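You operate a simulated robot arm through the tools that you are given. There is no shell and no other tool. Be economical: measure what you need, move in short steps, check, and stop when the job is done.

Carry out the task below with a simulated robot arm. There is one attempt and no reset: what you move stays moved.

TASK
Push the bench drawer shut. Take the blue wiping pad and leave it on top of the black butyl block on the shelf under the high cabinet. Put two of the black wheels from the shelf under the high cabinet on the ledge behind the coater. Open the drip drawer. Any order will do.

It is judged by the outcome, as a careful person would: the job done as asked, and still so three seconds after it is handed in. It fails if anything else is knocked over, pushed out of place, dropped, spilled or broken.

THE ROBOT
A 7-joint arm with a vacuum gripper on a trunk, on a base that drives. Base frame: it is fixed to the floor where the robot stands at the start and does not move with it; the origin is under the middle of the robot, x ahead of it, y to its left, z up; the surface under the hand at the start is at about z = 84. Units: cm, degrees, N and s.
With the tool pointing down near the work surface it reaches from about 10 to 78 cm from the robot's upright axis, wherever it stands. Its first joint turns from -166.0 to 166.0 degrees. Places, roughly: bench drawer [60, 20, 70]; black butyl block [-75, 350, 100]; black wheel (5x5x2 cm) [-80, 340, 100]; blue wiping pad (6x5x4 cm) [-100, 350, 100]; drip drawer [-300, 20, 60]; ledge behind the coater (15x104 cm) [-268, -84, 28]. Payload 1.88 kg.
Tool frame: the origin (TCP) lies in the middle of the cups' lips, and z points out of the cups. The gripper has 1 cup of 3.2 cm across, covering 3.2 by 3.2 cm (tool x, y); the bellows give 1.4 cm. With the vacuum on, a cup seals on a smooth face that it is pressed against (1 to 4 N); it does not hold porous or soft things. The pull reaches 41 N.
Orientation is told as [roll, pitch, yaw] about the base's x, y, z axes, in that order, counted from this pose: with the cups facing straight down, the tool's x points along the base's -x, its y along +y and its z along -z.

THE INTERFACE
- The arm moves only by the tool drive_tool. Its argument "rows" is a list of rows, each a list of 7 numbers: the shift along the base's x, y, z in m, then the turn, a rotation vector about the base's x, y, z in degrees, then the vacuum: 1 switches it on, 0 off. In form: [[tx, ty, tz, rx, ry, rz, vacuum], ...]. A call has 1 to 8 rows; each row shifts and turns the commanded pose from where the row before left it. Rows are played at 5 a second. More than 5 cm and 8.6 degrees between two rows, or a gripper value outside its range, and nothing of the call is played. Where a pose cannot be reached the arm comes as near as it can. A force on the tool above 40 N (or 10 N above the force at the start of the call, whichever is more), or a blocked arm, ends the call early, and 0.2 s more pass. The pull builds up within a second once a cup has sealed. Time passes only in rows, and 0.2 s behind the last, so rows that do not move give it time. It gives the time, the measured TCP pose, the force on the tool (base axes) and the pull of the vacuum at its end, in the units of the frame above (readings bear some noise), with the torque about the TCP (base axes, N m) and any sound that the robot's microphone picked up.
- Cameras (640 x 400 px; columns grow to the right, rows downward): "scene" is now at [1.61, 16.96, 138.92]; the picture's right is [0.19, -0.98, 0.00], its down [-0.71, -0.14, -0.69] and it looks along [0.68, 0.13, -0.72] (base axes); focal length 254 px, centre (320, 200). "wrist" rides on the gripper at [8.2, 1.4, -21.6] in the tool frame; the picture's right is [-0.17, 0.99, 0.00], its down [-0.91, -0.15, -0.37] and it looks along [-0.37, -0.06, 0.93] (tool axes); focal length 243 px, centre (320, 200). There is no depth. A picture from a camera that has moved, and an enlarged one, comes with that camera's place and axes in the base frame and with its lens. The place of the scene camera against the robot may be out by one fixed shift of up to 1.8 cm in any direction.
- get_image(camera): a new picture of that camera. No time passes.
- slide_trunk(by): slides the trunk up (or, below 0, down) by that many cm; the arm and the scene camera ride with it, the base frame stays. It gives what a move gives, with no picture.
- steer(legs): drives the robot by 1 to 6 legs, each [ahead, left, turn to the left] in cm, cm and degrees, along the robot's own axes; the way and the turn of a leg run together, so that a leg with both is an arc; at most 150 cm and 180 degrees a leg. The arm and the cameras ride along, it lands a little off, and it stops where it bumps. It gives what a move gives.
- aim_head(pan, tilt): turns the head with the scene camera to pan (to the left, within 155 degrees either way) and tilt (down, from -29 to 69), counted from straight ahead of the robot. It gives what a move gives.
- zoom(camera, box): a new picture of the part [left, top, right, bottom] of that camera's present view, enlarged. No time passes.
- job_done(): hands the job in; it is judged then, once.

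Go step by step. Nothing tells you exact positions but the pictures and the camera data: compare them with the known pose of the tool, close in by small moves and look again before you grip or let go. The budget is 165 turns and 112 pictures, counting those below and the enlarged ones. Unless the task says otherwise, let go and move clear before handing in, and close with one line.

The tools are called after "Emit:" as a command line: name --pt "numbers of a row" for each row, then --argument value for the rest, lists and objects as JSON in quotes. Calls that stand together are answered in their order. drive_tool: Moves the arm, as the interface text tells. Its arguments: {"type":"object","properties":{"rows":{"type":"array","items":{"type":"array","items":{"type":"number"}}}},"required":["rows"]} The other tools are called the same way: slide_trunk (by) slides the trunk up or down; steer (legs) drives the base; aim_head (pan, tilt) turns the head that bears the scene camera; get_image (camera) takes a picture; zoom (camera, box) takes an enlarged picture of a part of a camera's view; job_done () hands the job in.

At the start:

```text
time_s: 0.0
ee_pos: [54.33, 15.79, 92.8]
tcp_rot: [0.1, 0.1, 0.1]
force: [0.3, -0.3, 0.2]
moment: [0.02, -0.01, -0.04]
pull: 0.1
trunk travel left (down, up): [-35.0, 24.0]
robot x, y, heading: [0.31, -0.02, 0.2]
head pan, tilt: [11.2, 46.3]
```

scene: 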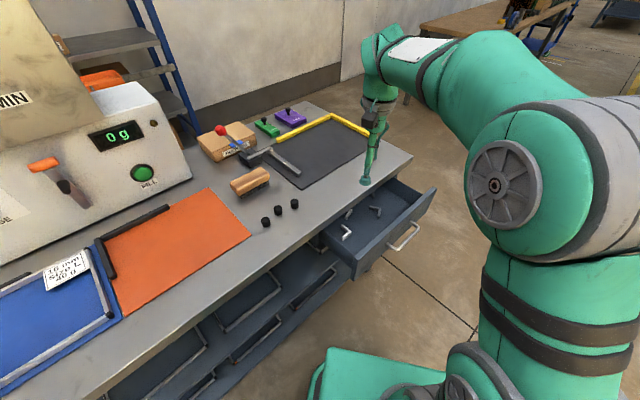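
wrist: 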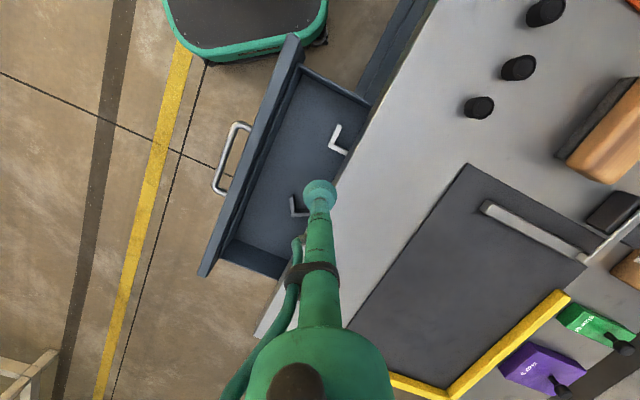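

The bench drawer stands about 13 cm open, its handle near [52, 0, 73], and it closes along roughly [0.57, 0.82]. I move the tool out beyond the handle first.

Emit:
drive_tool --pt "-0.01 -0.043 0 0 0 0 0" --pt "-0.01 -0.043 0 0 0 0 0" --pt "-0.01 -0.043 0 0 0 0 0" --pt "-0.01 -0.043 0 0 0 0 0" --pt "-0.01 -0.043 0 0 0 0 0" --pt "0 0 -0.04 0 0 0 0" --pt "0 0 -0.04 0 0 0 0"

Emit:
get_image --camera "wrist"

Emit:
get_image --camera "scene"

```text
time_s: 1.6
ee_pos: [49.03, -5.69, 84.52]
tcp_rot: [-0.1, -0.1, 0.0]
force: [0.4, -0.3, 0.2]
moment: [0.0, -0.01, 0.01]
pull: 0.1
trunk travel left (down, up): [-35.0, 24.0]
robot x, y, heading: [-0.23, 0.05, -0.1]
head pan, tilt: [11.2, 46.3]
```

```text
109 pictures are left
camera wrist: at [40.78, -4.27, 106.2], right [0.17, 0.99, 0.0], down [0.91, -0.15, 0.38], along [0.37, -0.06, -0.93], focal length 243 px, centre (320, 200)
```

wrist: 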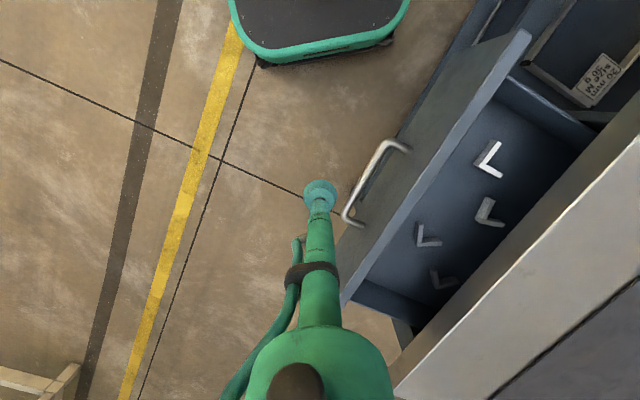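

```text
108 pictures are left
camera scene: at [1.59, 16.96, 138.93], right [0.19, -0.98, 0.0], down [-0.71, -0.14, -0.69], along [0.68, 0.13, -0.72], focal length 254 px, centre (320, 200)
```

scene: 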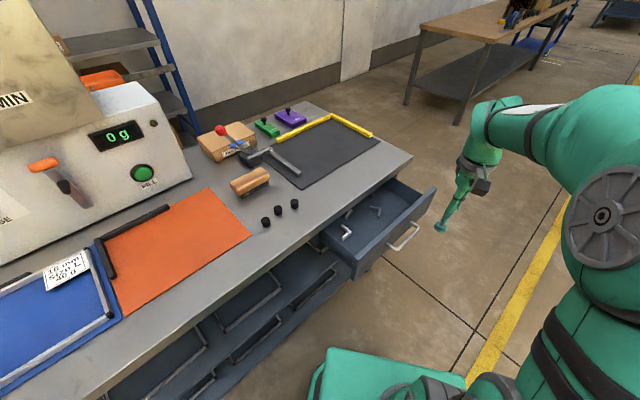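

The tool is outside the handle and in line with its middle. I lower it, then push.

Emit:
drive_tool --pt "0 0 -0.04 0 0 0 0" --pt "0 0 -0.04 0 0 0 0" --pt "0 0 -0.04 0 0 0 0" --pt "0 0 -0.03 0 0 0 0" --pt "0.011 0.017 0 0 0 0 0"

Emit:
get_image --camera "wrist"

Emit:
get_image --camera "scene"

```text
time_s: 2.8
ee_pos: [50.37, -4.06, 69.82]
tcp_rot: [0.0, 0.0, 0.0]
force: [0.5, -0.5, -0.1]
moment: [0.03, 0.0, -0.02]
pull: 0.0
trunk travel left (down, up): [-35.0, 24.0]
robot x, y, heading: [-0.07, -0.16, -0.1]
head pan, tilt: [11.2, 46.3]
```

```text
107 pictures are left
camera wrist: at [42.19, -2.76, 91.53], right [0.17, 0.99, 0.0], down [0.91, -0.15, 0.37], along [0.37, -0.06, -0.93], focal length 243 px, centre (320, 200)
```

wrist: 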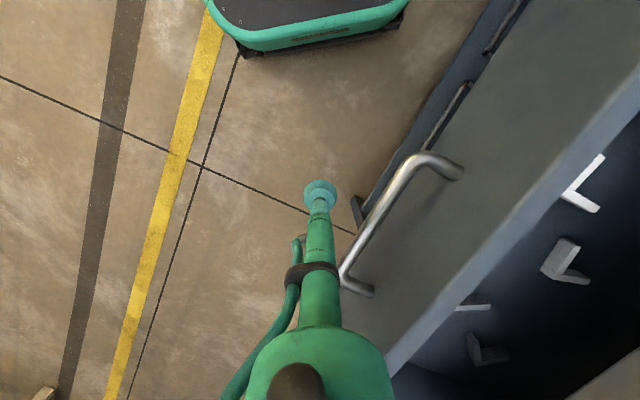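

```text
106 pictures are left
camera scene: at [1.6, 16.94, 138.92], right [0.19, -0.98, 0.0], down [-0.71, -0.14, -0.69], along [0.68, 0.13, -0.72], focal length 254 px, centre (320, 200)
```

scene: 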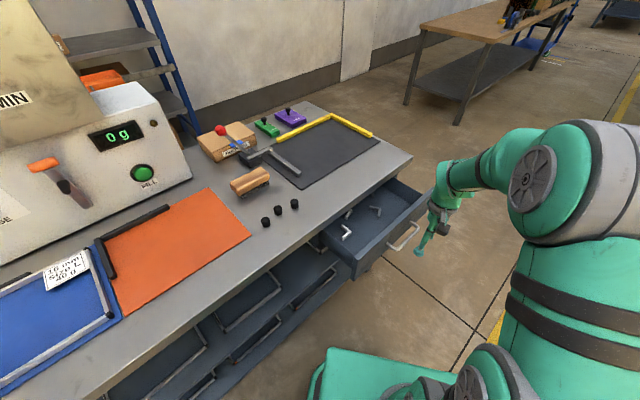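

The handle is about 4 cm ahead of the tool tip and a little above it. I push along the closing direction.

Emit:
drive_tool --pt "0.0114 0.0164 0 0 0 0 0" --pt "0.0114 0.0164 0 0 0 0 0" --pt "0.0114 0.0164 0 0 0 0 0" --pt "0.0114 0.0164 0 0 0 0 0" --pt "0.0114 0.0164 0 0 0 0 0" --pt "0.0114 0.0164 0 0 0 0 0"

Emit:
get_image --camera "scene"

```text
time_s: 4.2
ee_pos: [57.44, 6.0, 70.04]
tcp_rot: [0.0, 0.0, 0.0]
force: [0.0, 0.1, 0.4]
moment: [0.02, -0.02, -0.02]
pull: 0.0
trunk travel left (down, up): [-35.0, 24.0]
robot x, y, heading: [-0.16, 0.06, -0.1]
head pan, tilt: [11.2, 46.3]
```

```text
105 pictures are left
camera scene: at [1.59, 16.94, 138.92], right [0.19, -0.98, 0.0], down [-0.71, -0.14, -0.69], along [0.68, 0.13, -0.72], focal length 254 px, centre (320, 200)
```

scene: 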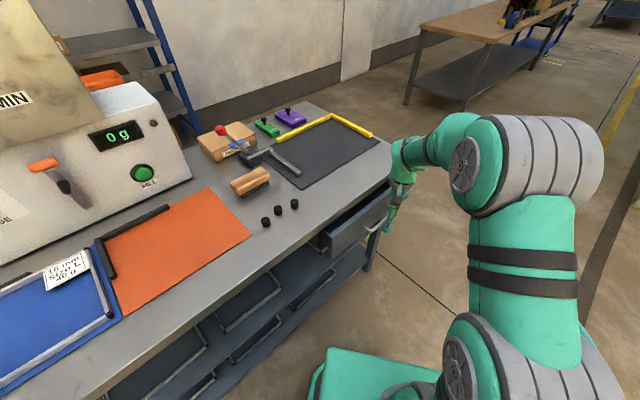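

The drawer is about half closed with no trouble, so I continue.

Emit:
drive_tool --pt "0.0086 0.0123 0 0 0 0 0" --pt "0.0086 0.0123 0 0 0 0 0" --pt "0.0086 0.0123 0 0 0 0 0" --pt "0.0057 0.0082 0 0 0 0 0" --pt "0.0057 0.0082 0 0 0 0 0" --pt "0.0057 0.0082 0 0 0 0 0" --pt "0.0057 0.0082 0 0 0 0 0"

Emit:
zoom --camera "scene" --box '[200, 120, 440, 300]'

```text
time_s: 5.4
ee_pos: [60.22, 10.21, 69.32]
tcp_rot: [-0.4, 0.9, -0.3]
force: [-4.8, -7.4, 1.4]
moment: [0.39, -0.2, -0.01]
pull: 0.0
trunk travel left (down, up): [-35.0, 24.0]
robot x, y, heading: [-0.02, -0.3, 0.1]
head pan, tilt: [11.2, 46.3]
stopped in row 5: the force on the tool passed its limit at 48 N (the readings are from after the stop); the commanded pose is now the measured one
```

```text
2.22 times, centred on (320, 210) of scene
camera zoom: at [1.57, 16.81, 138.93], right [0.19, -0.98, 0.0], down [-0.71, -0.14, -0.69], along [0.68, 0.13, -0.72], focal length 565 px, centre (320, 178)
```

zoom: 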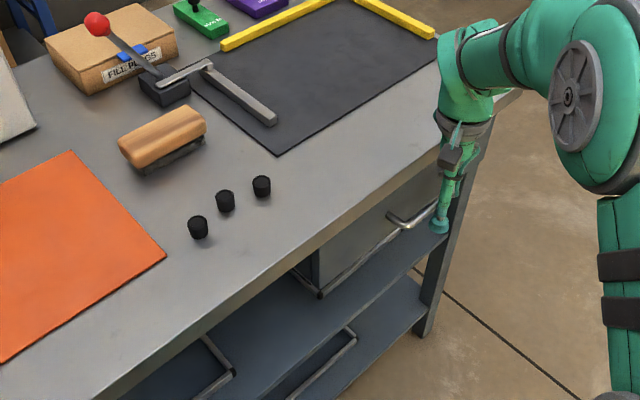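

Contact force is at handle height, so the drawer seems at its stop. I back off and look.

Emit:
drive_tool --pt "-0.017 -0.025 0 0 0 0 0" --pt "-0.023 -0.033 0 0 0 0 0" --pt "-0.023 -0.033 0 0 0 0 0" --pt "-0.023 -0.033 0 0 0 0 0" --pt "0 0 0.05 0 0 0 0" --pt "0 0 0.05 0 0 0 0"

Emit:
zoom --camera "wrist" --box '[320, 0, 640, 200]'

Emit:
get_image --camera "scene"

```text
time_s: 6.8
ee_pos: [51.59, -2.2, 79.85]
tcp_rot: [-0.4, 0.7, -0.3]
force: [0.6, 0.2, -0.2]
moment: [0.03, -0.02, 0.0]
pull: 0.1
trunk travel left (down, up): [-35.0, 24.0]
robot x, y, heading: [-0.56, 0.11, -0.3]
head pan, tilt: [11.2, 46.3]
```

```text
2.00 times, centred on (480, 100) of wrist
camera zoom: at [43.7, -0.6, 101.51], right [0.17, 0.99, -0.01], down [0.92, -0.16, 0.36], along [0.36, -0.07, -0.93], focal length 485 px, centre (0, 400)
```

zoom: 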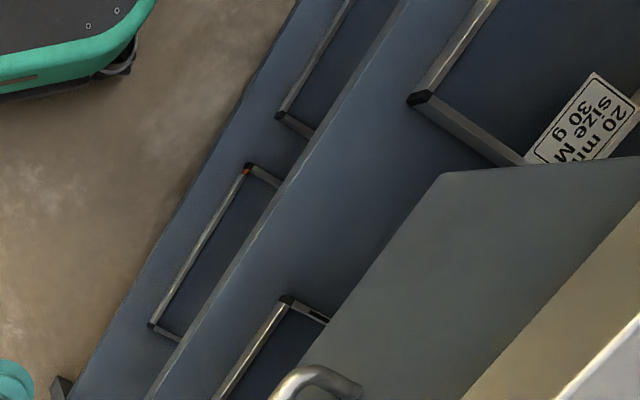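

```text
102 pictures are left
camera scene: at [1.63, 16.9, 138.91], right [0.19, -0.98, 0.0], down [-0.71, -0.14, -0.69], along [0.68, 0.13, -0.72], focal length 254 px, centre (320, 200)
```

scene: 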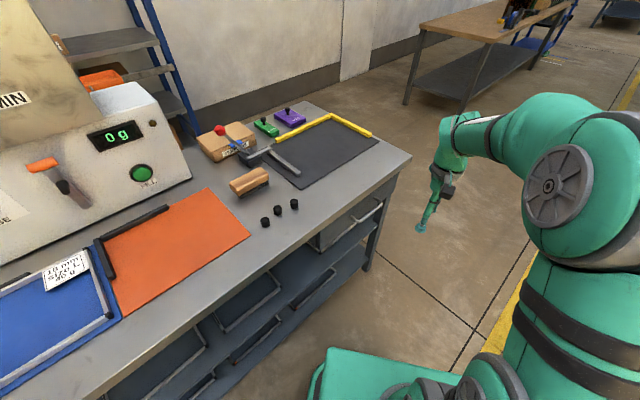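

I check the drawer front against the bench edge.

Emit:
get_image --camera "wrist"

Emit:
zoom --camera "scene" --box '[300, 150, 420, 270]'

```text
101 pictures are left
camera wrist: at [43.7, -0.6, 101.51], right [0.17, 0.99, -0.01], down [0.92, -0.16, 0.36], along [0.36, -0.07, -0.93], focal length 243 px, centre (320, 200)
```

wrist: 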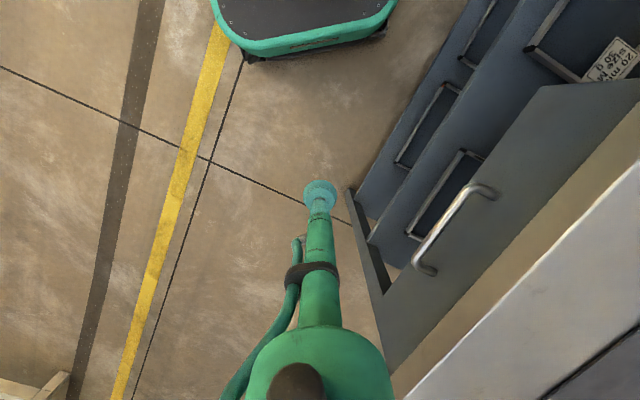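

```text
3.33 times, centred on (360, 210) of scene
camera zoom: at [1.63, 16.9, 138.91], right [0.19, -0.98, 0.0], down [-0.71, -0.14, -0.69], along [0.68, 0.13, -0.72], focal length 848 px, centre (187, 167)
```

zoom: 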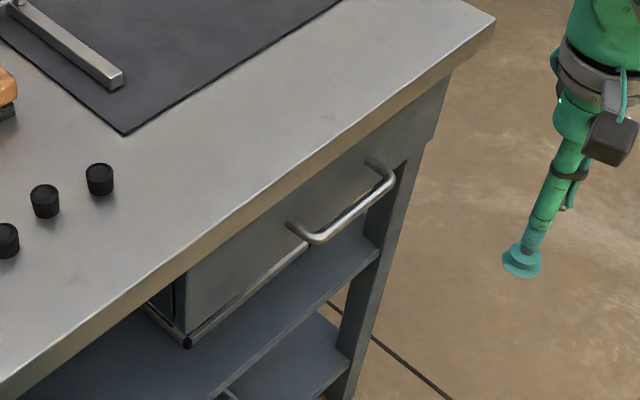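

The bench drawer is shut. Now I look around toward the cabinet shelf and the coater.

Emit:
aim_head --pan 103 --tilt 10

Emit:
get_image --camera "scene"

Emit:
aim_head --pan 154 --tilt 15

Emit:
get_image --camera "scene"

Emit:
aim_head --pan -154 --tilt 20

Emit:
get_image --camera "scene"

```text
time_s: 8.5
ee_pos: [51.64, -2.16, 79.82]
tcp_rot: [-0.4, 0.8, -0.3]
force: [-0.3, 1.0, -0.1]
moment: [-0.01, 0.0, -0.02]
pull: 0.1
trunk travel left (down, up): [-35.0, 24.0]
robot x, y, heading: [0.19, 0.11, -0.2]
head pan, tilt: [103.0, 10.0]
```

```text
99 pictures are left
camera scene: at [-8.34, 24.43, 144.6], right [0.97, 0.22, 0.0], down [0.04, -0.17, -0.98], along [-0.22, 0.96, -0.17], focal length 254 px, centre (320, 200)
```

scene: 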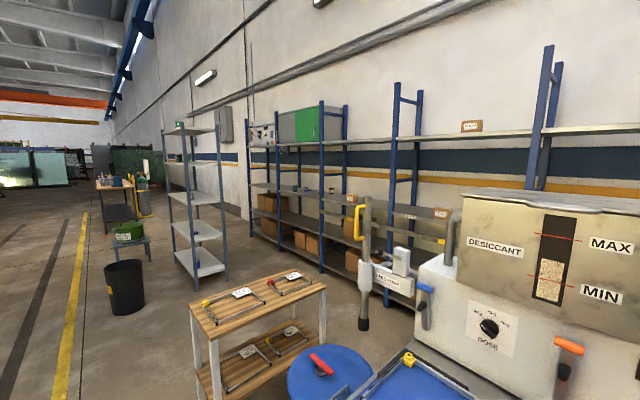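

```text
time_s: 9.7
ee_pos: [51.62, -2.05, 79.8]
tcp_rot: [-0.5, 0.7, -0.3]
force: [-0.3, -1.0, -0.4]
moment: [0.01, -0.03, 0.0]
pull: 0.0
trunk travel left (down, up): [-35.0, 24.0]
robot x, y, heading: [-0.15, 0.42, 0.2]
head pan, tilt: [154.0, 15.0]
```

```text
98 pictures are left
camera scene: at [-14.65, 19.48, 143.79], right [0.44, 0.9, 0.0], down [0.23, -0.11, -0.97], along [-0.87, 0.43, -0.26], focal length 254 px, centre (320, 200)
```

scene: 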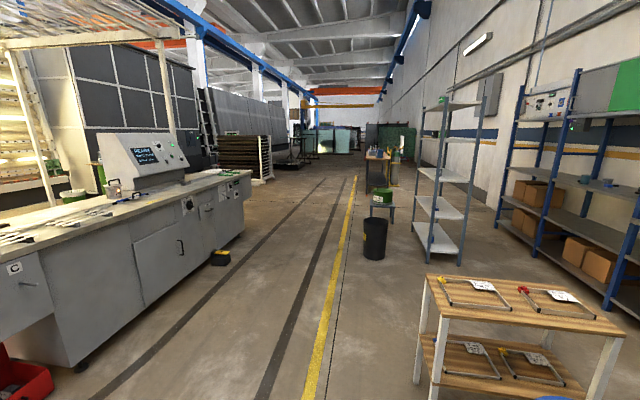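

```text
time_s: 13.8
ee_pos: [51.84, -2.09, 79.8]
tcp_rot: [-0.5, 0.7, -0.3]
force: [0.2, -0.7, -0.6]
moment: [0.0, -0.01, -0.02]
pull: 0.0
trunk travel left (down, up): [-35.0, 24.0]
robot x, y, heading: [0.16, -0.24, -0.1]
head pan, tilt: [-154.0, 20.0]
```

```text
97 pictures are left
camera scene: at [-14.64, 11.29, 142.97], right [-0.44, 0.9, 0.0], down [0.31, 0.15, -0.94], along [-0.85, -0.41, -0.34], focal length 254 px, centre (320, 200)
```

scene: 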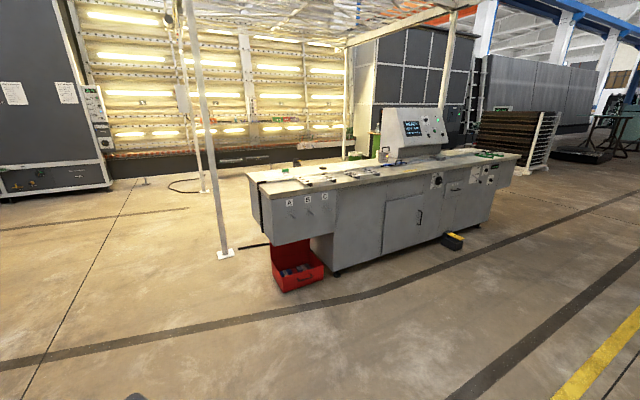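

I see the coater (long grey machine) and the blue rack with the high cabinet. I zoom on the rack and the coater.

Emit:
zoom --camera "scene" --box '[230, 130, 530, 290]'

Emit:
aim_head --pan 103 --tilt 10

Emit:
zoom --camera "scene" --box '[240, 90, 460, 290]'

```text
2.13 times, centred on (380, 210) of scene
camera zoom: at [-14.64, 11.29, 142.97], right [-0.44, 0.9, 0.0], down [0.31, 0.15, -0.94], along [-0.85, -0.41, -0.34], focal length 543 px, centre (192, 179)
```

zoom: 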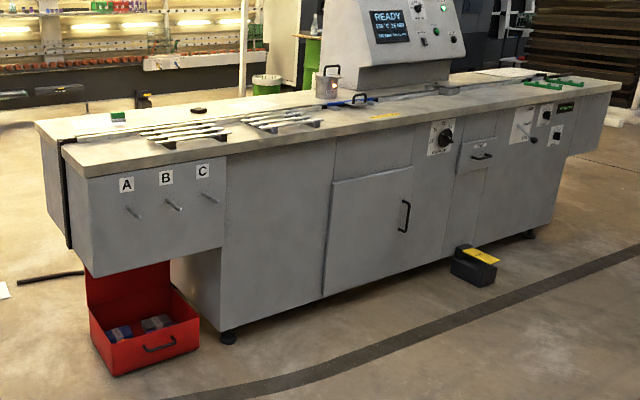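

```text
time_s: 17.4
ee_pos: [51.55, -2.07, 79.64]
tcp_rot: [-0.4, 0.7, -0.3]
force: [-0.1, 0.3, 0.0]
moment: [0.04, -0.01, 0.02]
pull: 0.1
trunk travel left (down, up): [-35.0, 24.0]
robot x, y, heading: [-0.19, -0.37, -0.1]
head pan, tilt: [103.0, 10.0]
```

```text
2.00 times, centred on (350, 190) of scene
camera zoom: at [-8.34, 24.42, 144.6], right [0.97, 0.22, 0.0], down [0.04, -0.17, -0.98], along [-0.22, 0.96, -0.17], focal length 509 px, centre (260, 220)
```

zoom: 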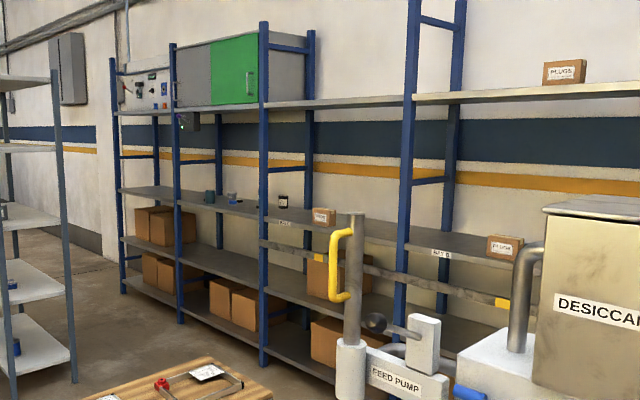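

Bench, rack and coater share one axis: along u≈[-0.83, 0.56], with the rack front facing [-0.56, -0.83]. I tuck the arm in, back off, turn to face the rack and strafe along the aisle.

Emit:
drive_tool --pt "-0.028 0.003 0.043 0 0 0 0" --pt "-0.028 0.003 0.043 0 0 0 0" --pt "-0.028 0.003 0.043 0 0 0 0" --pt "-0.028 0.003 0.043 0 0 0 0" --pt "-0.028 0.003 0.043 0 0 0 0" --pt "-0.028 0.003 0.043 0 0 0 0" --pt "-0.028 0.003 0.043 0 0 0 0"

Emit:
steer --legs '[[-25, 0, 0], [0, 0, 55.7]]'

Emit:
aim_head --pan 50 --tilt 20

Emit:
get_image --camera "scene"

```text
refused: row 1 steps farther than a row can; nothing moved
```

```text
time_s: 21.6
ee_pos: [7.52, 40.68, 79.8]
tcp_rot: [-0.5, 0.8, 53.8]
force: [-1.2, -0.1, 0.4]
moment: [-0.01, 0.0, 0.0]
pull: 0.2
trunk travel left (down, up): [-35.0, 24.0]
robot x, y, heading: [-24.56, -0.21, 54.2]
head pan, tilt: [103.0, 10.0]
```

```text
time_s: 22.9
ee_pos: [7.49, 40.74, 79.75]
tcp_rot: [-0.4, 0.7, 53.8]
force: [0.1, 0.5, -0.1]
moment: [-0.01, -0.02, 0.02]
pull: 0.1
trunk travel left (down, up): [-35.0, 24.0]
robot x, y, heading: [-24.15, 0.48, 54.1]
head pan, tilt: [50.0, 20.0]
```

```text
94 pictures are left
camera scene: at [-43.73, 12.87, 142.98], right [0.97, 0.24, 0.0], down [0.08, -0.33, -0.94], along [-0.23, 0.91, -0.34], focal length 254 px, centre (320, 200)
```

scene: 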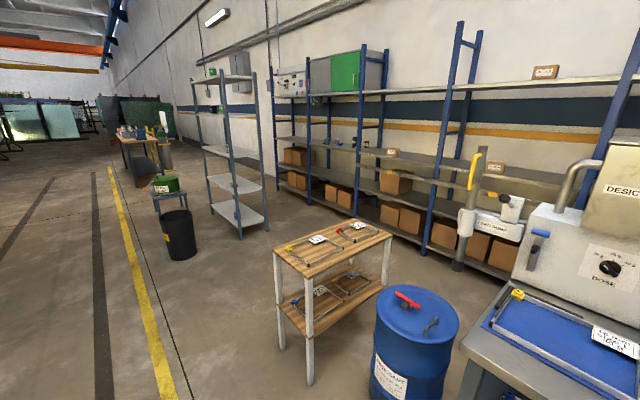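

The arm move was refused (step slightly too long), but the drive was clear. I tuck the arm now with smaller steps.

Emit:
drive_tool --pt "-0.013 -0.018 0.038 0 0 0 0" --pt "-0.013 -0.018 0.038 0 0 0 0" --pt "-0.013 -0.018 0.038 0 0 0 0" --pt "-0.013 -0.018 0.038 0 0 0 0" --pt "-0.013 -0.018 0.038 0 0 0 0" --pt "-0.013 -0.018 0.038 0 0 0 0" --pt "-0.013 -0.018 0.038 0 0 0 0" --pt "-0.013 -0.018 0.038 0 0 0 0"

```text
time_s: 24.7
ee_pos: [-3.19, 26.05, 110.21]
tcp_rot: [-0.4, 0.8, 53.9]
force: [0.1, -0.7, 0.3]
moment: [-0.06, 0.0, 0.03]
pull: 0.1
trunk travel left (down, up): [-35.0, 24.0]
robot x, y, heading: [-24.54, 0.04, 54.0]
head pan, tilt: [50.0, 20.0]
```

The arm is tucked. I strafe left past the table, then drive ahead toward the rack.

Emit:
steer --legs '[[0, 150, 0], [0, 60, 0], [110, 0, 0]]'

Emit:
aim_head --pan 0 --tilt 20

Emit:
get_image --camera "scene"

```text
time_s: 40.5
ee_pos: [-104.61, 243.94, 110.36]
tcp_rot: [-0.5, 0.7, 53.4]
force: [-0.5, 0.2, -0.3]
moment: [0.01, 0.0, 0.02]
pull: 0.1
trunk travel left (down, up): [-35.0, 24.0]
robot x, y, heading: [-126.34, 218.02, 53.9]
head pan, tilt: [50.0, 20.0]
```

```text
time_s: 41.7
ee_pos: [-104.74, 243.89, 110.26]
tcp_rot: [-0.5, 0.7, 53.4]
force: [0.3, 0.3, 0.6]
moment: [0.01, -0.03, 0.0]
pull: 0.0
trunk travel left (down, up): [-35.0, 24.0]
robot x, y, heading: [-126.43, 218.03, 53.8]
head pan, tilt: [0.0, 20.0]
```

```text
93 pictures are left
camera scene: at [-137.72, 229.45, 142.97], right [0.81, -0.59, 0.0], down [-0.2, -0.28, -0.94], along [0.56, 0.76, -0.34], focal length 254 px, centre (320, 200)
```

scene: 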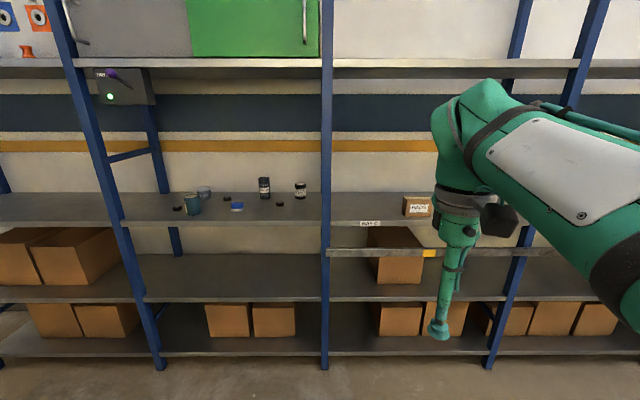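

The rack is square ahead and the items stand in the bay under the green cabinet. I zoom on them.

Emit:
zoom --camera "scene" --box '[140, 155, 340, 240]'

```text
3.20 times, centred on (240, 198) of scene
camera zoom: at [-137.72, 229.45, 142.97], right [0.81, -0.59, 0.0], down [-0.2, -0.28, -0.94], along [0.56, 0.76, -0.34], focal length 814 px, centre (576, 208)
```

zoom: 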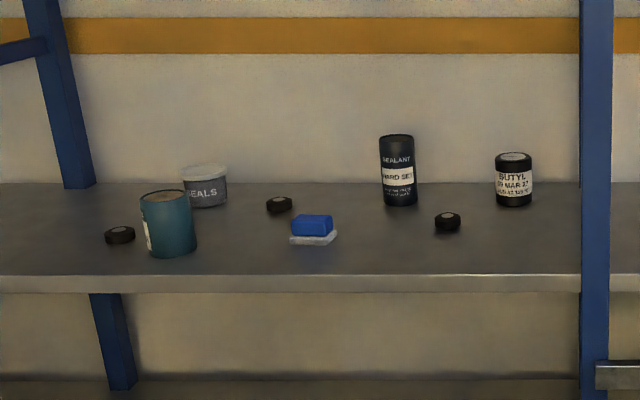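

Three wheels, the blue pad (on a pale base), the BUTYL block (right) and a SEALANT can (a decoy) are on the shelf at roughly z 97. I drive closer and check clearance.

Emit:
steer --legs '[[0, 44, 0], [50, 0, 0]]'

Emit:
aim_head --pan 0 --tilt 45

Emit:
get_image --camera "scene"

Emit:
get_image --camera "wrist"

```text
time_s: 47.0
ee_pos: [-112.61, 311.7, 110.26]
tcp_rot: [-0.4, 0.7, 54.9]
force: [-0.4, 0.0, 0.2]
moment: [0.02, 0.0, 0.0]
pull: 0.1
trunk travel left (down, up): [-35.0, 24.0]
robot x, y, heading: [-133.42, 285.06, 54.9]
head pan, tilt: [0.0, 20.0]
```

```text
time_s: 47.8
ee_pos: [-112.52, 311.75, 110.33]
tcp_rot: [-0.4, 0.6, 54.9]
force: [1.1, -0.6, -0.3]
moment: [-0.03, 0.02, 0.03]
pull: 0.0
trunk travel left (down, up): [-35.0, 24.0]
robot x, y, heading: [-133.57, 285.27, 55.3]
head pan, tilt: [0.0, 45.0]
```

```text
91 pictures are left
camera scene: at [-145.87, 295.42, 139.11], right [0.82, -0.57, 0.0], down [-0.4, -0.58, -0.71], along [0.4, 0.58, -0.71], focal length 254 px, centre (320, 200)
```

scene: 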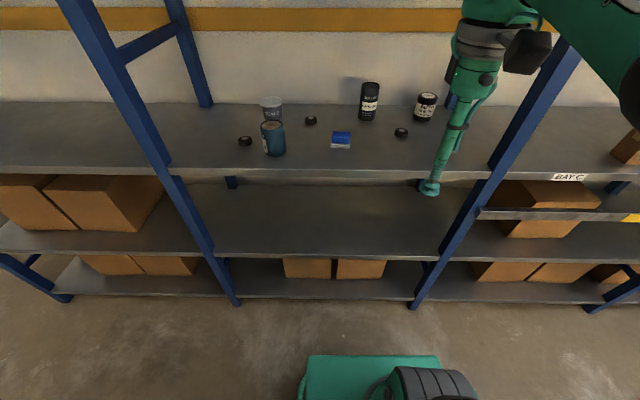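

```text
90 pictures are left
camera wrist: at [-118.32, 306.06, 131.96], right [-0.71, 0.7, -0.01], down [0.65, 0.67, 0.36], along [0.26, 0.25, -0.93], focal length 243 px, centre (320, 200)
```

wrist: 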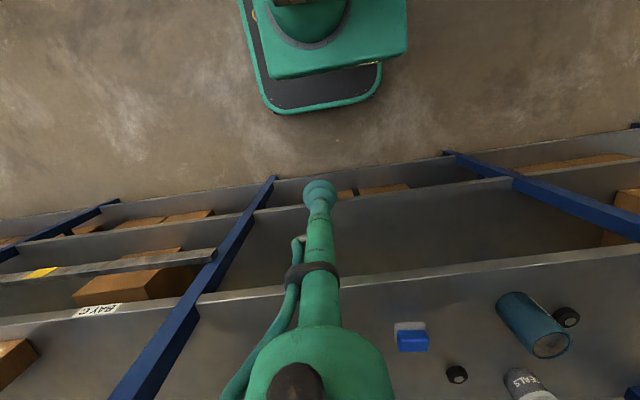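

From both views the pad is near [-100, 350] with its top at about z 96; the butyl block is near [-65, 346]. I drive 20 cm closer so that everything is in reach.

Emit:
steer --legs '[[0, -8, -1], [20, 0, 0]]'

Emit:
get_image --camera "scene"

Emit:
get_image --camera "wrist"

```text
time_s: 50.1
ee_pos: [-93.83, 322.44, 110.26]
tcp_rot: [-0.3, 0.6, 53.9]
force: [-0.6, -0.5, 0.8]
moment: [0.02, 0.01, -0.03]
pull: 0.0
trunk travel left (down, up): [-35.0, 24.0]
robot x, y, heading: [-115.32, 296.9, 54.0]
head pan, tilt: [0.0, 45.0]
```

```text
89 pictures are left
camera scene: at [-127.48, 306.8, 139.11], right [0.81, -0.59, 0.0], down [-0.41, -0.57, -0.71], along [0.41, 0.57, -0.71], focal length 254 px, centre (320, 200)
```

scene: 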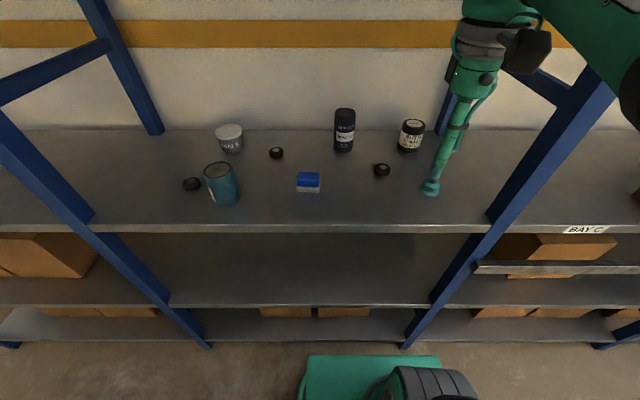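

```text
88 pictures are left
camera wrist: at [-99.76, 316.95, 131.95], right [-0.7, 0.71, -0.01], down [0.66, 0.65, 0.36], along [0.27, 0.25, -0.93], focal length 243 px, centre (320, 200)
```

wrist: 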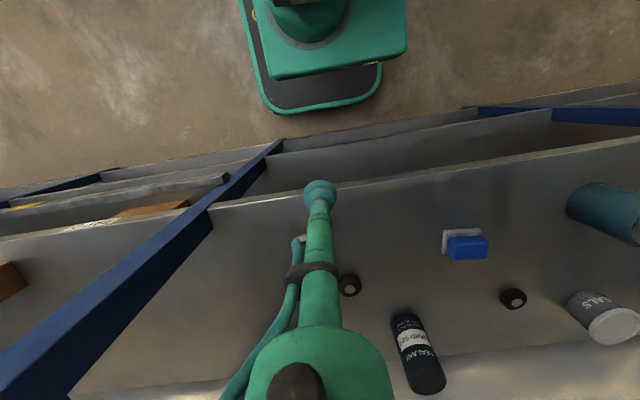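

The pad's top is at about [-101, 349, 97] and the butyl block's top near [-63, 346, 101]. I move over the pad.

Emit:
drive_tool --pt "-0.012 0.0445 0 0 0 0 0" --pt "-0.012 0.0445 0 0 0 0 0" --pt "-0.012 0.0445 0 0 0 0 0" --pt "-0.012 0.0445 0 0 0 0 0" --pt "-0.012 0.0445 0 0 0 0 0" --pt "-0.012 0.0445 0 0 0 0 0" --pt "0 0 -0.04 0 0 0 0" --pt "0 0 -0.03 0 0 0 0"

Emit:
get_image --camera "scene"

Emit:
get_image --camera "wrist"

```text
time_s: 51.9
ee_pos: [-101.08, 349.21, 103.49]
tcp_rot: [-0.4, 0.8, 54.0]
force: [0.3, -1.3, 0.0]
moment: [-0.03, -0.03, 0.03]
pull: 0.0
trunk travel left (down, up): [-35.0, 24.0]
robot x, y, heading: [-115.07, 296.42, 54.3]
head pan, tilt: [0.0, 45.0]
```

```text
87 pictures are left
camera scene: at [-127.48, 306.8, 139.11], right [0.81, -0.59, 0.0], down [-0.41, -0.57, -0.71], along [0.41, 0.57, -0.71], focal length 254 px, centre (320, 200)
```

scene: 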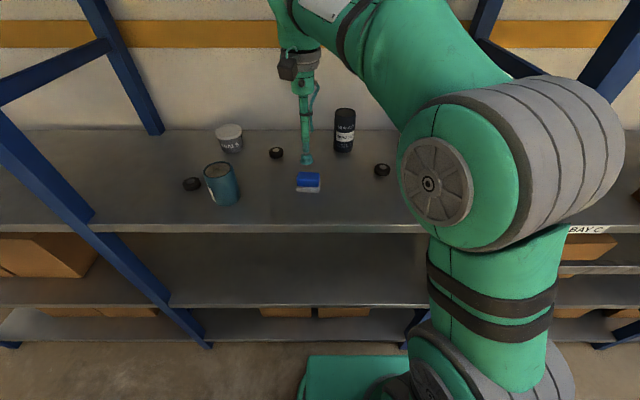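

```text
86 pictures are left
camera wrist: at [-107.0, 343.68, 125.11], right [-0.7, 0.72, -0.01], down [0.66, 0.65, 0.36], along [0.27, 0.25, -0.93], focal length 243 px, centre (320, 200)
```

wrist: 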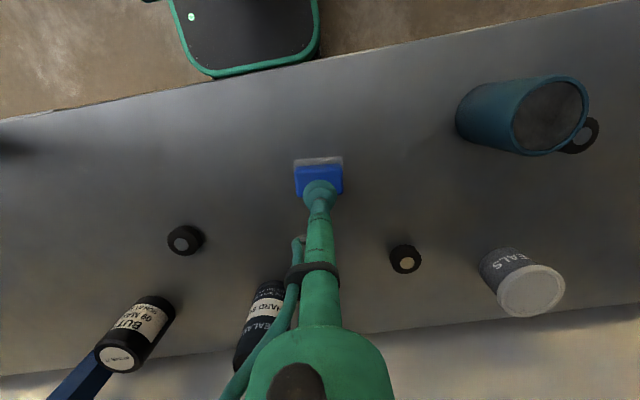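

The cup is right over the pad's blue top. I descend with the vacuum on.

Emit:
drive_tool --pt "0 0 -0.03 0 0 0 1" --pt "0 0 -0.02 0 0 0 1" --pt "0 0 -0.008 0 0 0 1" --pt "0 0 -0.006 0 0 0 1" --pt "0 0 0 0 0 0 1"

```text
time_s: 53.1
ee_pos: [-101.12, 349.35, 97.17]
tcp_rot: [-0.1, 0.0, 53.8]
force: [0.0, -0.3, 12.6]
moment: [0.12, -0.09, -0.06]
pull: 40.6
trunk travel left (down, up): [-35.0, 24.0]
robot x, y, heading: [-115.25, 295.86, 54.0]
head pan, tilt: [0.0, 45.0]
stopped in row 5: the force on the tool passed its limit at 41 N (the readings are from after the stop); the commanded pose is now the measured one
```

The pad is sealed (pull about 41 N). I lift and check.

Emit:
drive_tool --pt "0 0 0.01 0 0 0 1" --pt "0 0 0.02 0 0 0 1" --pt "0 0 0.04 0 0 0 1" --pt "0 0 0.04 0 0 0 1" --pt "0 0 0.04 0 0 0 1"

Emit:
get_image --camera "wrist"

Emit:
get_image --camera "scene"

```text
time_s: 54.4
ee_pos: [-101.15, 349.52, 112.08]
tcp_rot: [-0.2, 0.4, 53.9]
force: [0.6, 0.1, 0.3]
moment: [0.08, -0.08, 0.0]
pull: 40.9
trunk travel left (down, up): [-35.0, 24.0]
robot x, y, heading: [-115.29, 296.31, 53.7]
head pan, tilt: [0.0, 45.0]
```

```text
85 pictures are left
camera wrist: at [-107.16, 343.7, 133.88], right [-0.7, 0.71, 0.0], down [0.66, 0.65, 0.37], along [0.27, 0.26, -0.93], focal length 243 px, centre (320, 200)
```

wrist: 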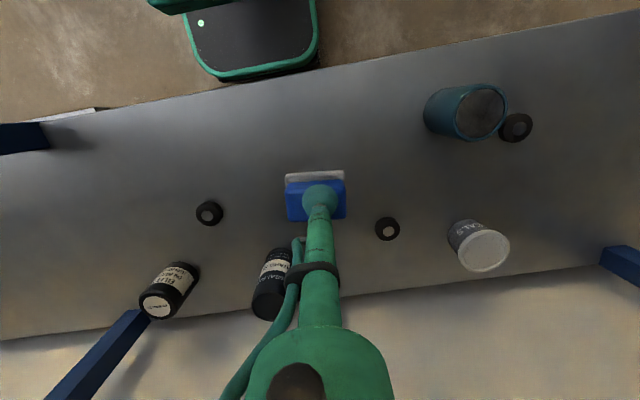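

```text
84 pictures are left
camera scene: at [-127.48, 306.8, 139.1], right [0.81, -0.59, 0.0], down [-0.41, -0.57, -0.71], along [0.41, 0.57, -0.71], focal length 254 px, centre (320, 200)
```

scene: 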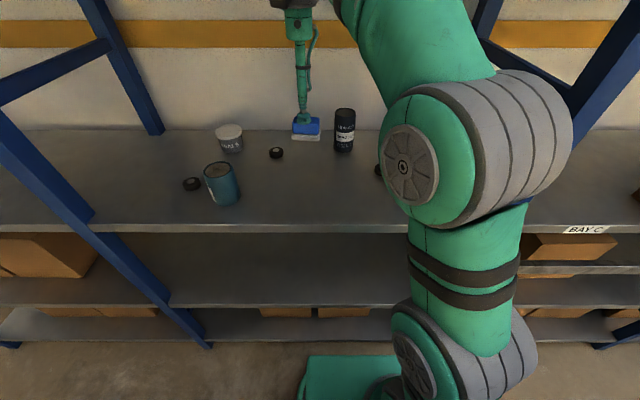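

The pad hangs well. The butyl top works out at [-64, 347, 101.7], so I carry the pad over there at a safe height.

Emit:
drive_tool --pt "0.0463 -0.008 0.005 0 0 0 1" --pt "0.0463 -0.008 0.005 0 0 0 1" --pt "0.0463 -0.008 0.005 0 0 0 1" --pt "0.0463 -0.003 0.005 0 0 0 1" --pt "0.0463 -0.003 0.005 0 0 0 1" --pt "0.0463 0 0.005 0 0 0 1" --pt "0.0463 0.002 0.005 0 0 0 1" --pt "0.0463 0.003 0 0 0 0 1"

Emit:
get_image --camera "wrist"

Emit:
get_image --camera "scene"

```text
time_s: 56.1
ee_pos: [-71.6, 343.72, 110.3]
tcp_rot: [-0.2, 0.4, 53.8]
force: [-0.2, 0.4, 0.1]
moment: [0.0, -0.08, 0.03]
pull: 41.0
out of reach, approached as far as the arm can: row 5, 6, 7, 8
trunk travel left (down, up): [-35.0, 24.0]
robot x, y, heading: [-115.27, 296.09, 54.0]
head pan, tilt: [0.0, 45.0]
```

```text
83 pictures are left
camera wrist: at [-77.59, 338.02, 132.02], right [-0.7, 0.71, 0.0], down [0.66, 0.65, 0.37], along [0.27, 0.26, -0.93], focal length 243 px, centre (320, 200)
```

wrist: 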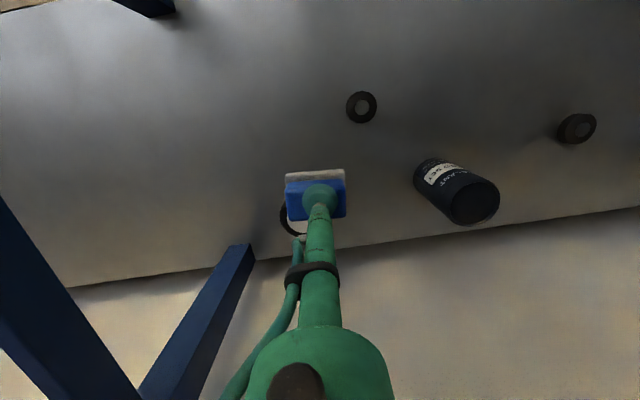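

```text
82 pictures are left
camera scene: at [-127.52, 306.83, 139.1], right [0.81, -0.59, 0.0], down [-0.41, -0.57, -0.71], along [0.41, 0.57, -0.71], focal length 254 px, centre (320, 200)
```

scene: 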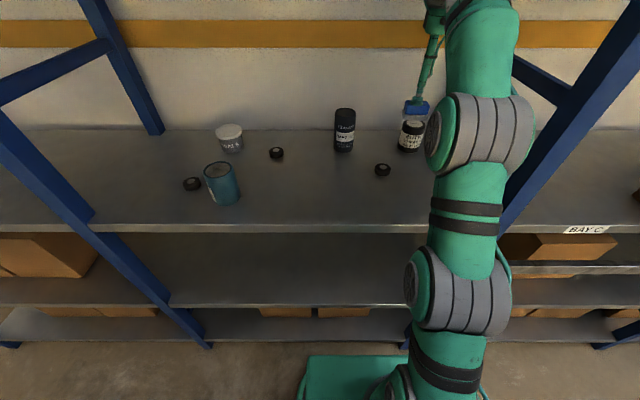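

The arm is at its reach limit 8 cm short of the block. I pull back a little, then raise the trunk stepwise while keeping the tool low.

Emit:
drive_tool --pt "-0.025 -0.028 0 0 0 0 1" --pt "-0.025 -0.028 0 0 0 0 1" --pt "-0.025 -0.028 0 0 0 0 1" --pt "-0.025 -0.028 0 0 0 0 1" --pt "0 0 -0.04 0 0 0 1"

Emit:
slide_trunk --by 7

Emit:
drive_tool --pt "0 0 -0.035 0 0 0 1" --pt "0 0 -0.035 0 0 0 1"

Emit:
slide_trunk --by 7

Emit:
get_image --camera "scene"

```text
time_s: 57.4
ee_pos: [-81.43, 332.49, 106.57]
tcp_rot: [-0.2, 0.3, 53.8]
force: [-0.1, 0.2, -0.5]
moment: [0.06, -0.06, 0.01]
pull: 40.2
trunk travel left (down, up): [-35.0, 24.0]
robot x, y, heading: [-115.26, 295.93, 54.1]
head pan, tilt: [0.0, 45.0]
```

```text
time_s: 58.4
ee_pos: [-81.49, 332.53, 113.49]
tcp_rot: [-0.1, 0.4, 53.9]
force: [-0.9, -0.8, 0.3]
moment: [0.03, -0.03, -0.01]
pull: 41.1
trunk travel left (down, up): [-42.0, 17.0]
robot x, y, heading: [-115.04, 296.57, 53.9]
head pan, tilt: [0.0, 45.0]
```

```text
time_s: 59.0
ee_pos: [-81.41, 332.66, 106.4]
tcp_rot: [-0.2, 0.3, 53.8]
force: [0.2, -0.6, -0.8]
moment: [0.08, -0.01, -0.07]
pull: 40.7
trunk travel left (down, up): [-42.0, 17.0]
robot x, y, heading: [-115.44, 296.28, 54.1]
head pan, tilt: [0.0, 45.0]
```

```text
time_s: 60.1
ee_pos: [-81.46, 332.74, 113.43]
tcp_rot: [-0.2, 0.4, 53.9]
force: [-0.6, 0.9, 0.1]
moment: [0.05, -0.03, 0.0]
pull: 41.2
trunk travel left (down, up): [-49.0, 10.0]
robot x, y, heading: [-115.25, 296.74, 54.2]
head pan, tilt: [0.0, 45.0]
```

```text
81 pictures are left
camera scene: at [-127.49, 306.8, 153.11], right [0.81, -0.59, 0.0], down [-0.41, -0.57, -0.71], along [0.41, 0.57, -0.71], focal length 254 px, centre (320, 200)
```

scene: 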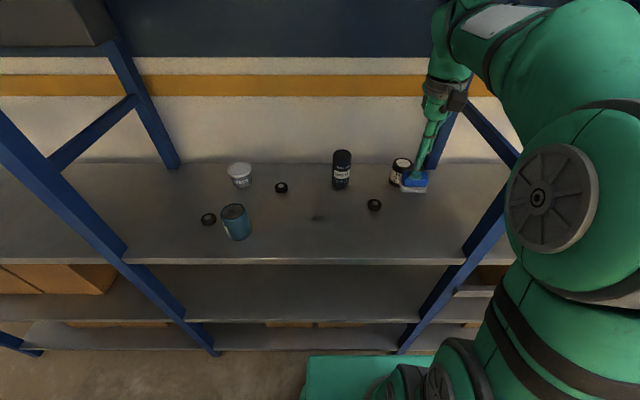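

Now I move over the block again.

Emit:
drive_tool --pt "0.029 0.024 -0.005 0 0 0 1" --pt "0.029 0.024 -0.005 0 0 0 1" --pt "0.029 0.024 -0.005 0 0 0 1" --pt "0.029 0.024 -0.005 0 0 0 1" --pt "0.029 0.024 0 0 0 0 1" --pt "0.029 0.024 0 0 0 0 1"

Emit:
get_image --camera "wrist"

Emit:
zoom --camera "scene" --box '[320, 120, 480, 220]'

```text
time_s: 61.5
ee_pos: [-63.66, 347.29, 111.22]
tcp_rot: [-0.1, 0.6, 54.0]
force: [-0.4, 0.6, -0.5]
moment: [-0.06, 0.05, -0.01]
pull: 40.7
trunk travel left (down, up): [-49.0, 10.0]
robot x, y, heading: [-115.28, 296.28, 53.7]
head pan, tilt: [0.0, 45.0]
```

```text
80 pictures are left
camera wrist: at [-69.57, 341.62, 132.94], right [-0.7, 0.72, 0.0], down [0.66, 0.65, 0.37], along [0.26, 0.25, -0.93], focal length 243 px, centre (320, 200)
```

wrist: 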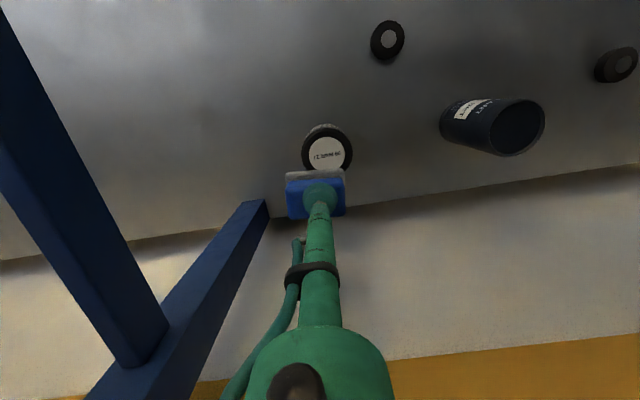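

```text
4.00 times, centred on (400, 170) of scene
camera zoom: at [-127.34, 306.94, 153.1], right [0.81, -0.59, 0.0], down [-0.42, -0.57, -0.71], along [0.41, 0.57, -0.71], focal length 1018 px, centre (0, 320)
```

zoom: 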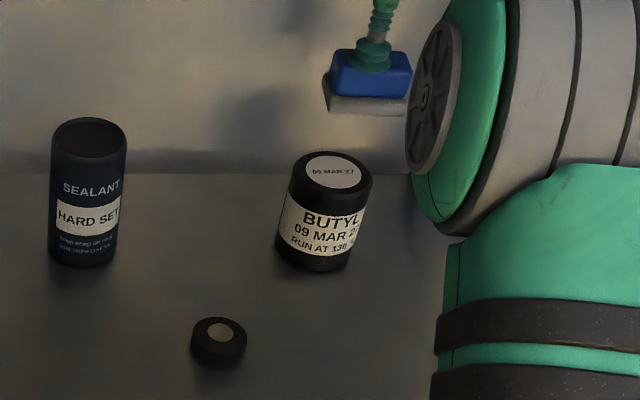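

The block top is really near [-66.3, 346, 102.5]. I correct and lower partway.

Emit:
drive_tool --pt "-0.026 -0.014 0 0 0 0 1" --pt "0 0 -0.015 0 0 0 1" --pt "0 0 -0.01 0 0 0 1"

Emit:
get_image --camera "wrist"

Emit:
zoom --camera "scene" --box '[320, 120, 480, 220]'

```text
time_s: 62.3
ee_pos: [-66.6, 345.6, 108.83]
tcp_rot: [-0.3, 0.4, 53.9]
force: [-0.3, 0.1, 0.0]
moment: [0.01, 0.0, 0.02]
pull: 40.8
trunk travel left (down, up): [-49.0, 10.0]
robot x, y, heading: [-114.94, 296.44, 53.8]
head pan, tilt: [0.0, 45.0]
```

```text
78 pictures are left
camera wrist: at [-72.49, 339.96, 130.49], right [-0.7, 0.72, 0.0], down [0.66, 0.65, 0.37], along [0.27, 0.25, -0.93], focal length 243 px, centre (320, 200)
```

wrist: 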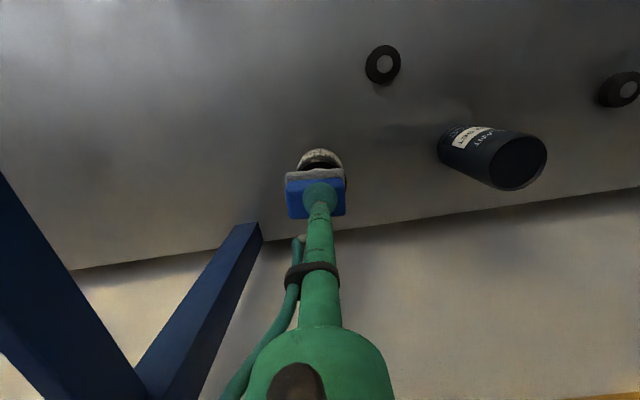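

```text
4.00 times, centred on (400, 170) of scene
camera zoom: at [-127.46, 306.83, 153.11], right [0.81, -0.59, 0.0], down [-0.41, -0.57, -0.71], along [0.41, 0.57, -0.71], focal length 1018 px, centre (0, 320)
```

zoom: 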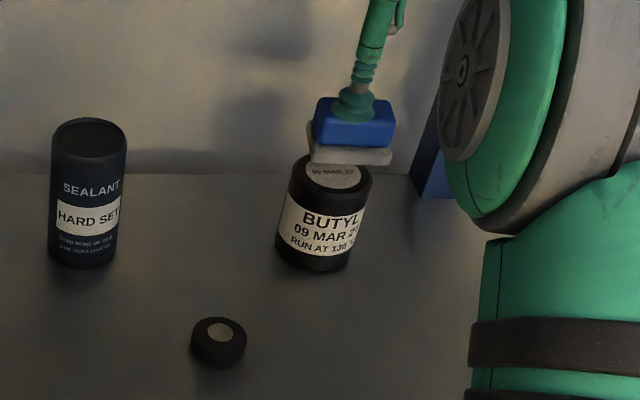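

Lateral offset is about 0.6 cm. I correct it and lower in small steps.

Emit:
drive_tool --pt "-0.006 0.004 0 0 0 0 1" --pt "0 0 -0.01 0 0 0 1" --pt "0 0 -0.006 0 0 0 1" --pt "0 0 0 0 0 0 1"

Emit:
zoom --camera "scene" --box '[320, 120, 480, 220]'

Emit:
zoom --camera "wrist" --box '[240, 130, 400, 230]'

```text
time_s: 63.3
ee_pos: [-67.08, 345.88, 107.32]
tcp_rot: [-0.2, 0.4, 53.9]
force: [0.0, 0.7, -1.2]
moment: [0.02, 0.01, 0.02]
pull: 40.6
trunk travel left (down, up): [-49.0, 10.0]
robot x, y, heading: [-114.97, 296.35, 54.2]
head pan, tilt: [0.0, 45.0]
```

```text
4.00 times, centred on (400, 170) of scene
camera zoom: at [-127.49, 306.8, 153.11], right [0.81, -0.59, 0.0], down [-0.41, -0.57, -0.71], along [0.41, 0.57, -0.71], focal length 1018 px, centre (0, 320)
```

zoom: 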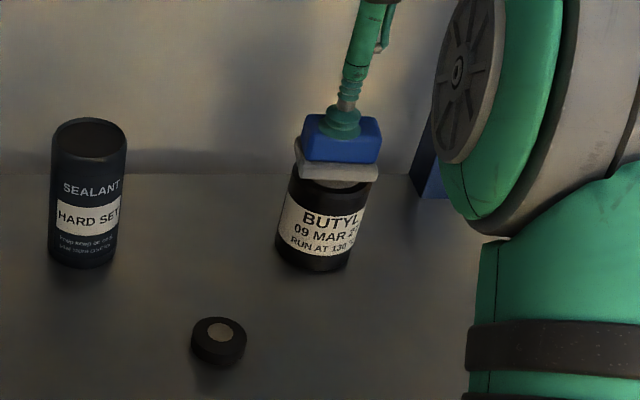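

```text
4.00 times, centred on (320, 180) of wrist
camera zoom: at [-73.04, 340.3, 129.02], right [-0.7, 0.71, 0.0], down [0.66, 0.65, 0.37], along [0.27, 0.26, -0.93], focal length 970 px, centre (320, 280)
```

zoom: 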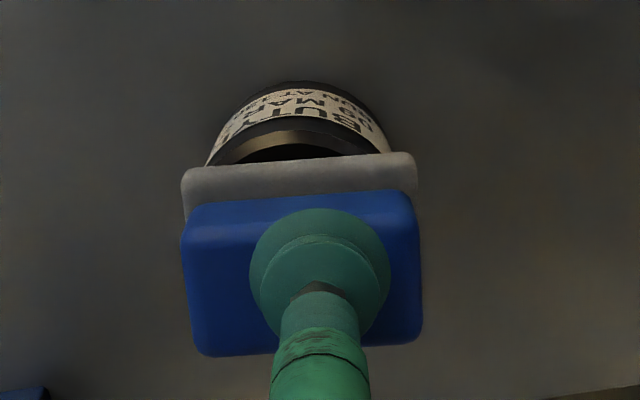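

The pad sits nicely centred just above the block. I lower the last bit to contact.

Emit:
drive_tool --pt "0.003 0 -0.005 0 0 0 1" --pt "0 0 -0.004 0 0 0 1" --pt "0 0 0 0 0 0 1"

```text
time_s: 64.1
ee_pos: [-66.76, 346.06, 106.46]
tcp_rot: [-0.2, 0.4, 53.9]
force: [-0.2, 0.4, -1.1]
moment: [0.05, 0.0, 0.0]
pull: 41.0
trunk travel left (down, up): [-49.0, 10.0]
robot x, y, heading: [-115.17, 296.09, 54.2]
head pan, tilt: [0.0, 45.0]
```

Emit:
drive_tool --pt "0 0 -0.004 0 0 0 1" --pt "0 0 -0.003 0 0 0 1" --pt "0 0 0 0 0 0 1"

Emit:
zoom --camera "scene" --box '[320, 120, 480, 220]'

```text
time_s: 64.9
ee_pos: [-66.87, 346.13, 106.2]
tcp_rot: [-0.3, 0.0, 53.9]
force: [0.7, -0.8, 20.9]
moment: [0.19, -0.03, -0.04]
pull: 40.8
trunk travel left (down, up): [-49.0, 10.0]
robot x, y, heading: [-115.55, 296.64, 53.8]
head pan, tilt: [0.0, 45.0]
```

```text
4.00 times, centred on (400, 170) of scene
camera zoom: at [-127.58, 306.67, 153.14], right [0.81, -0.59, 0.0], down [-0.41, -0.57, -0.71], along [0.42, 0.57, -0.71], focal length 1018 px, centre (0, 320)
```

zoom: 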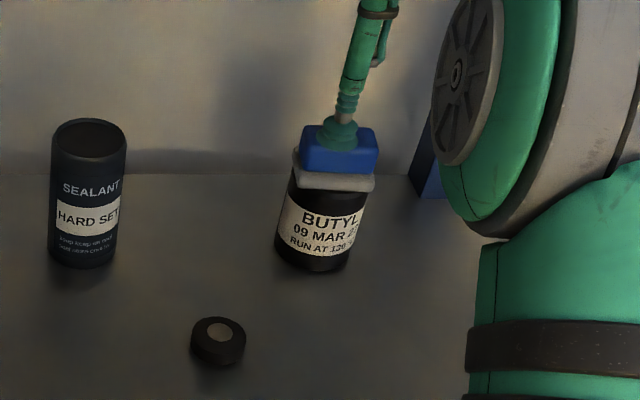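

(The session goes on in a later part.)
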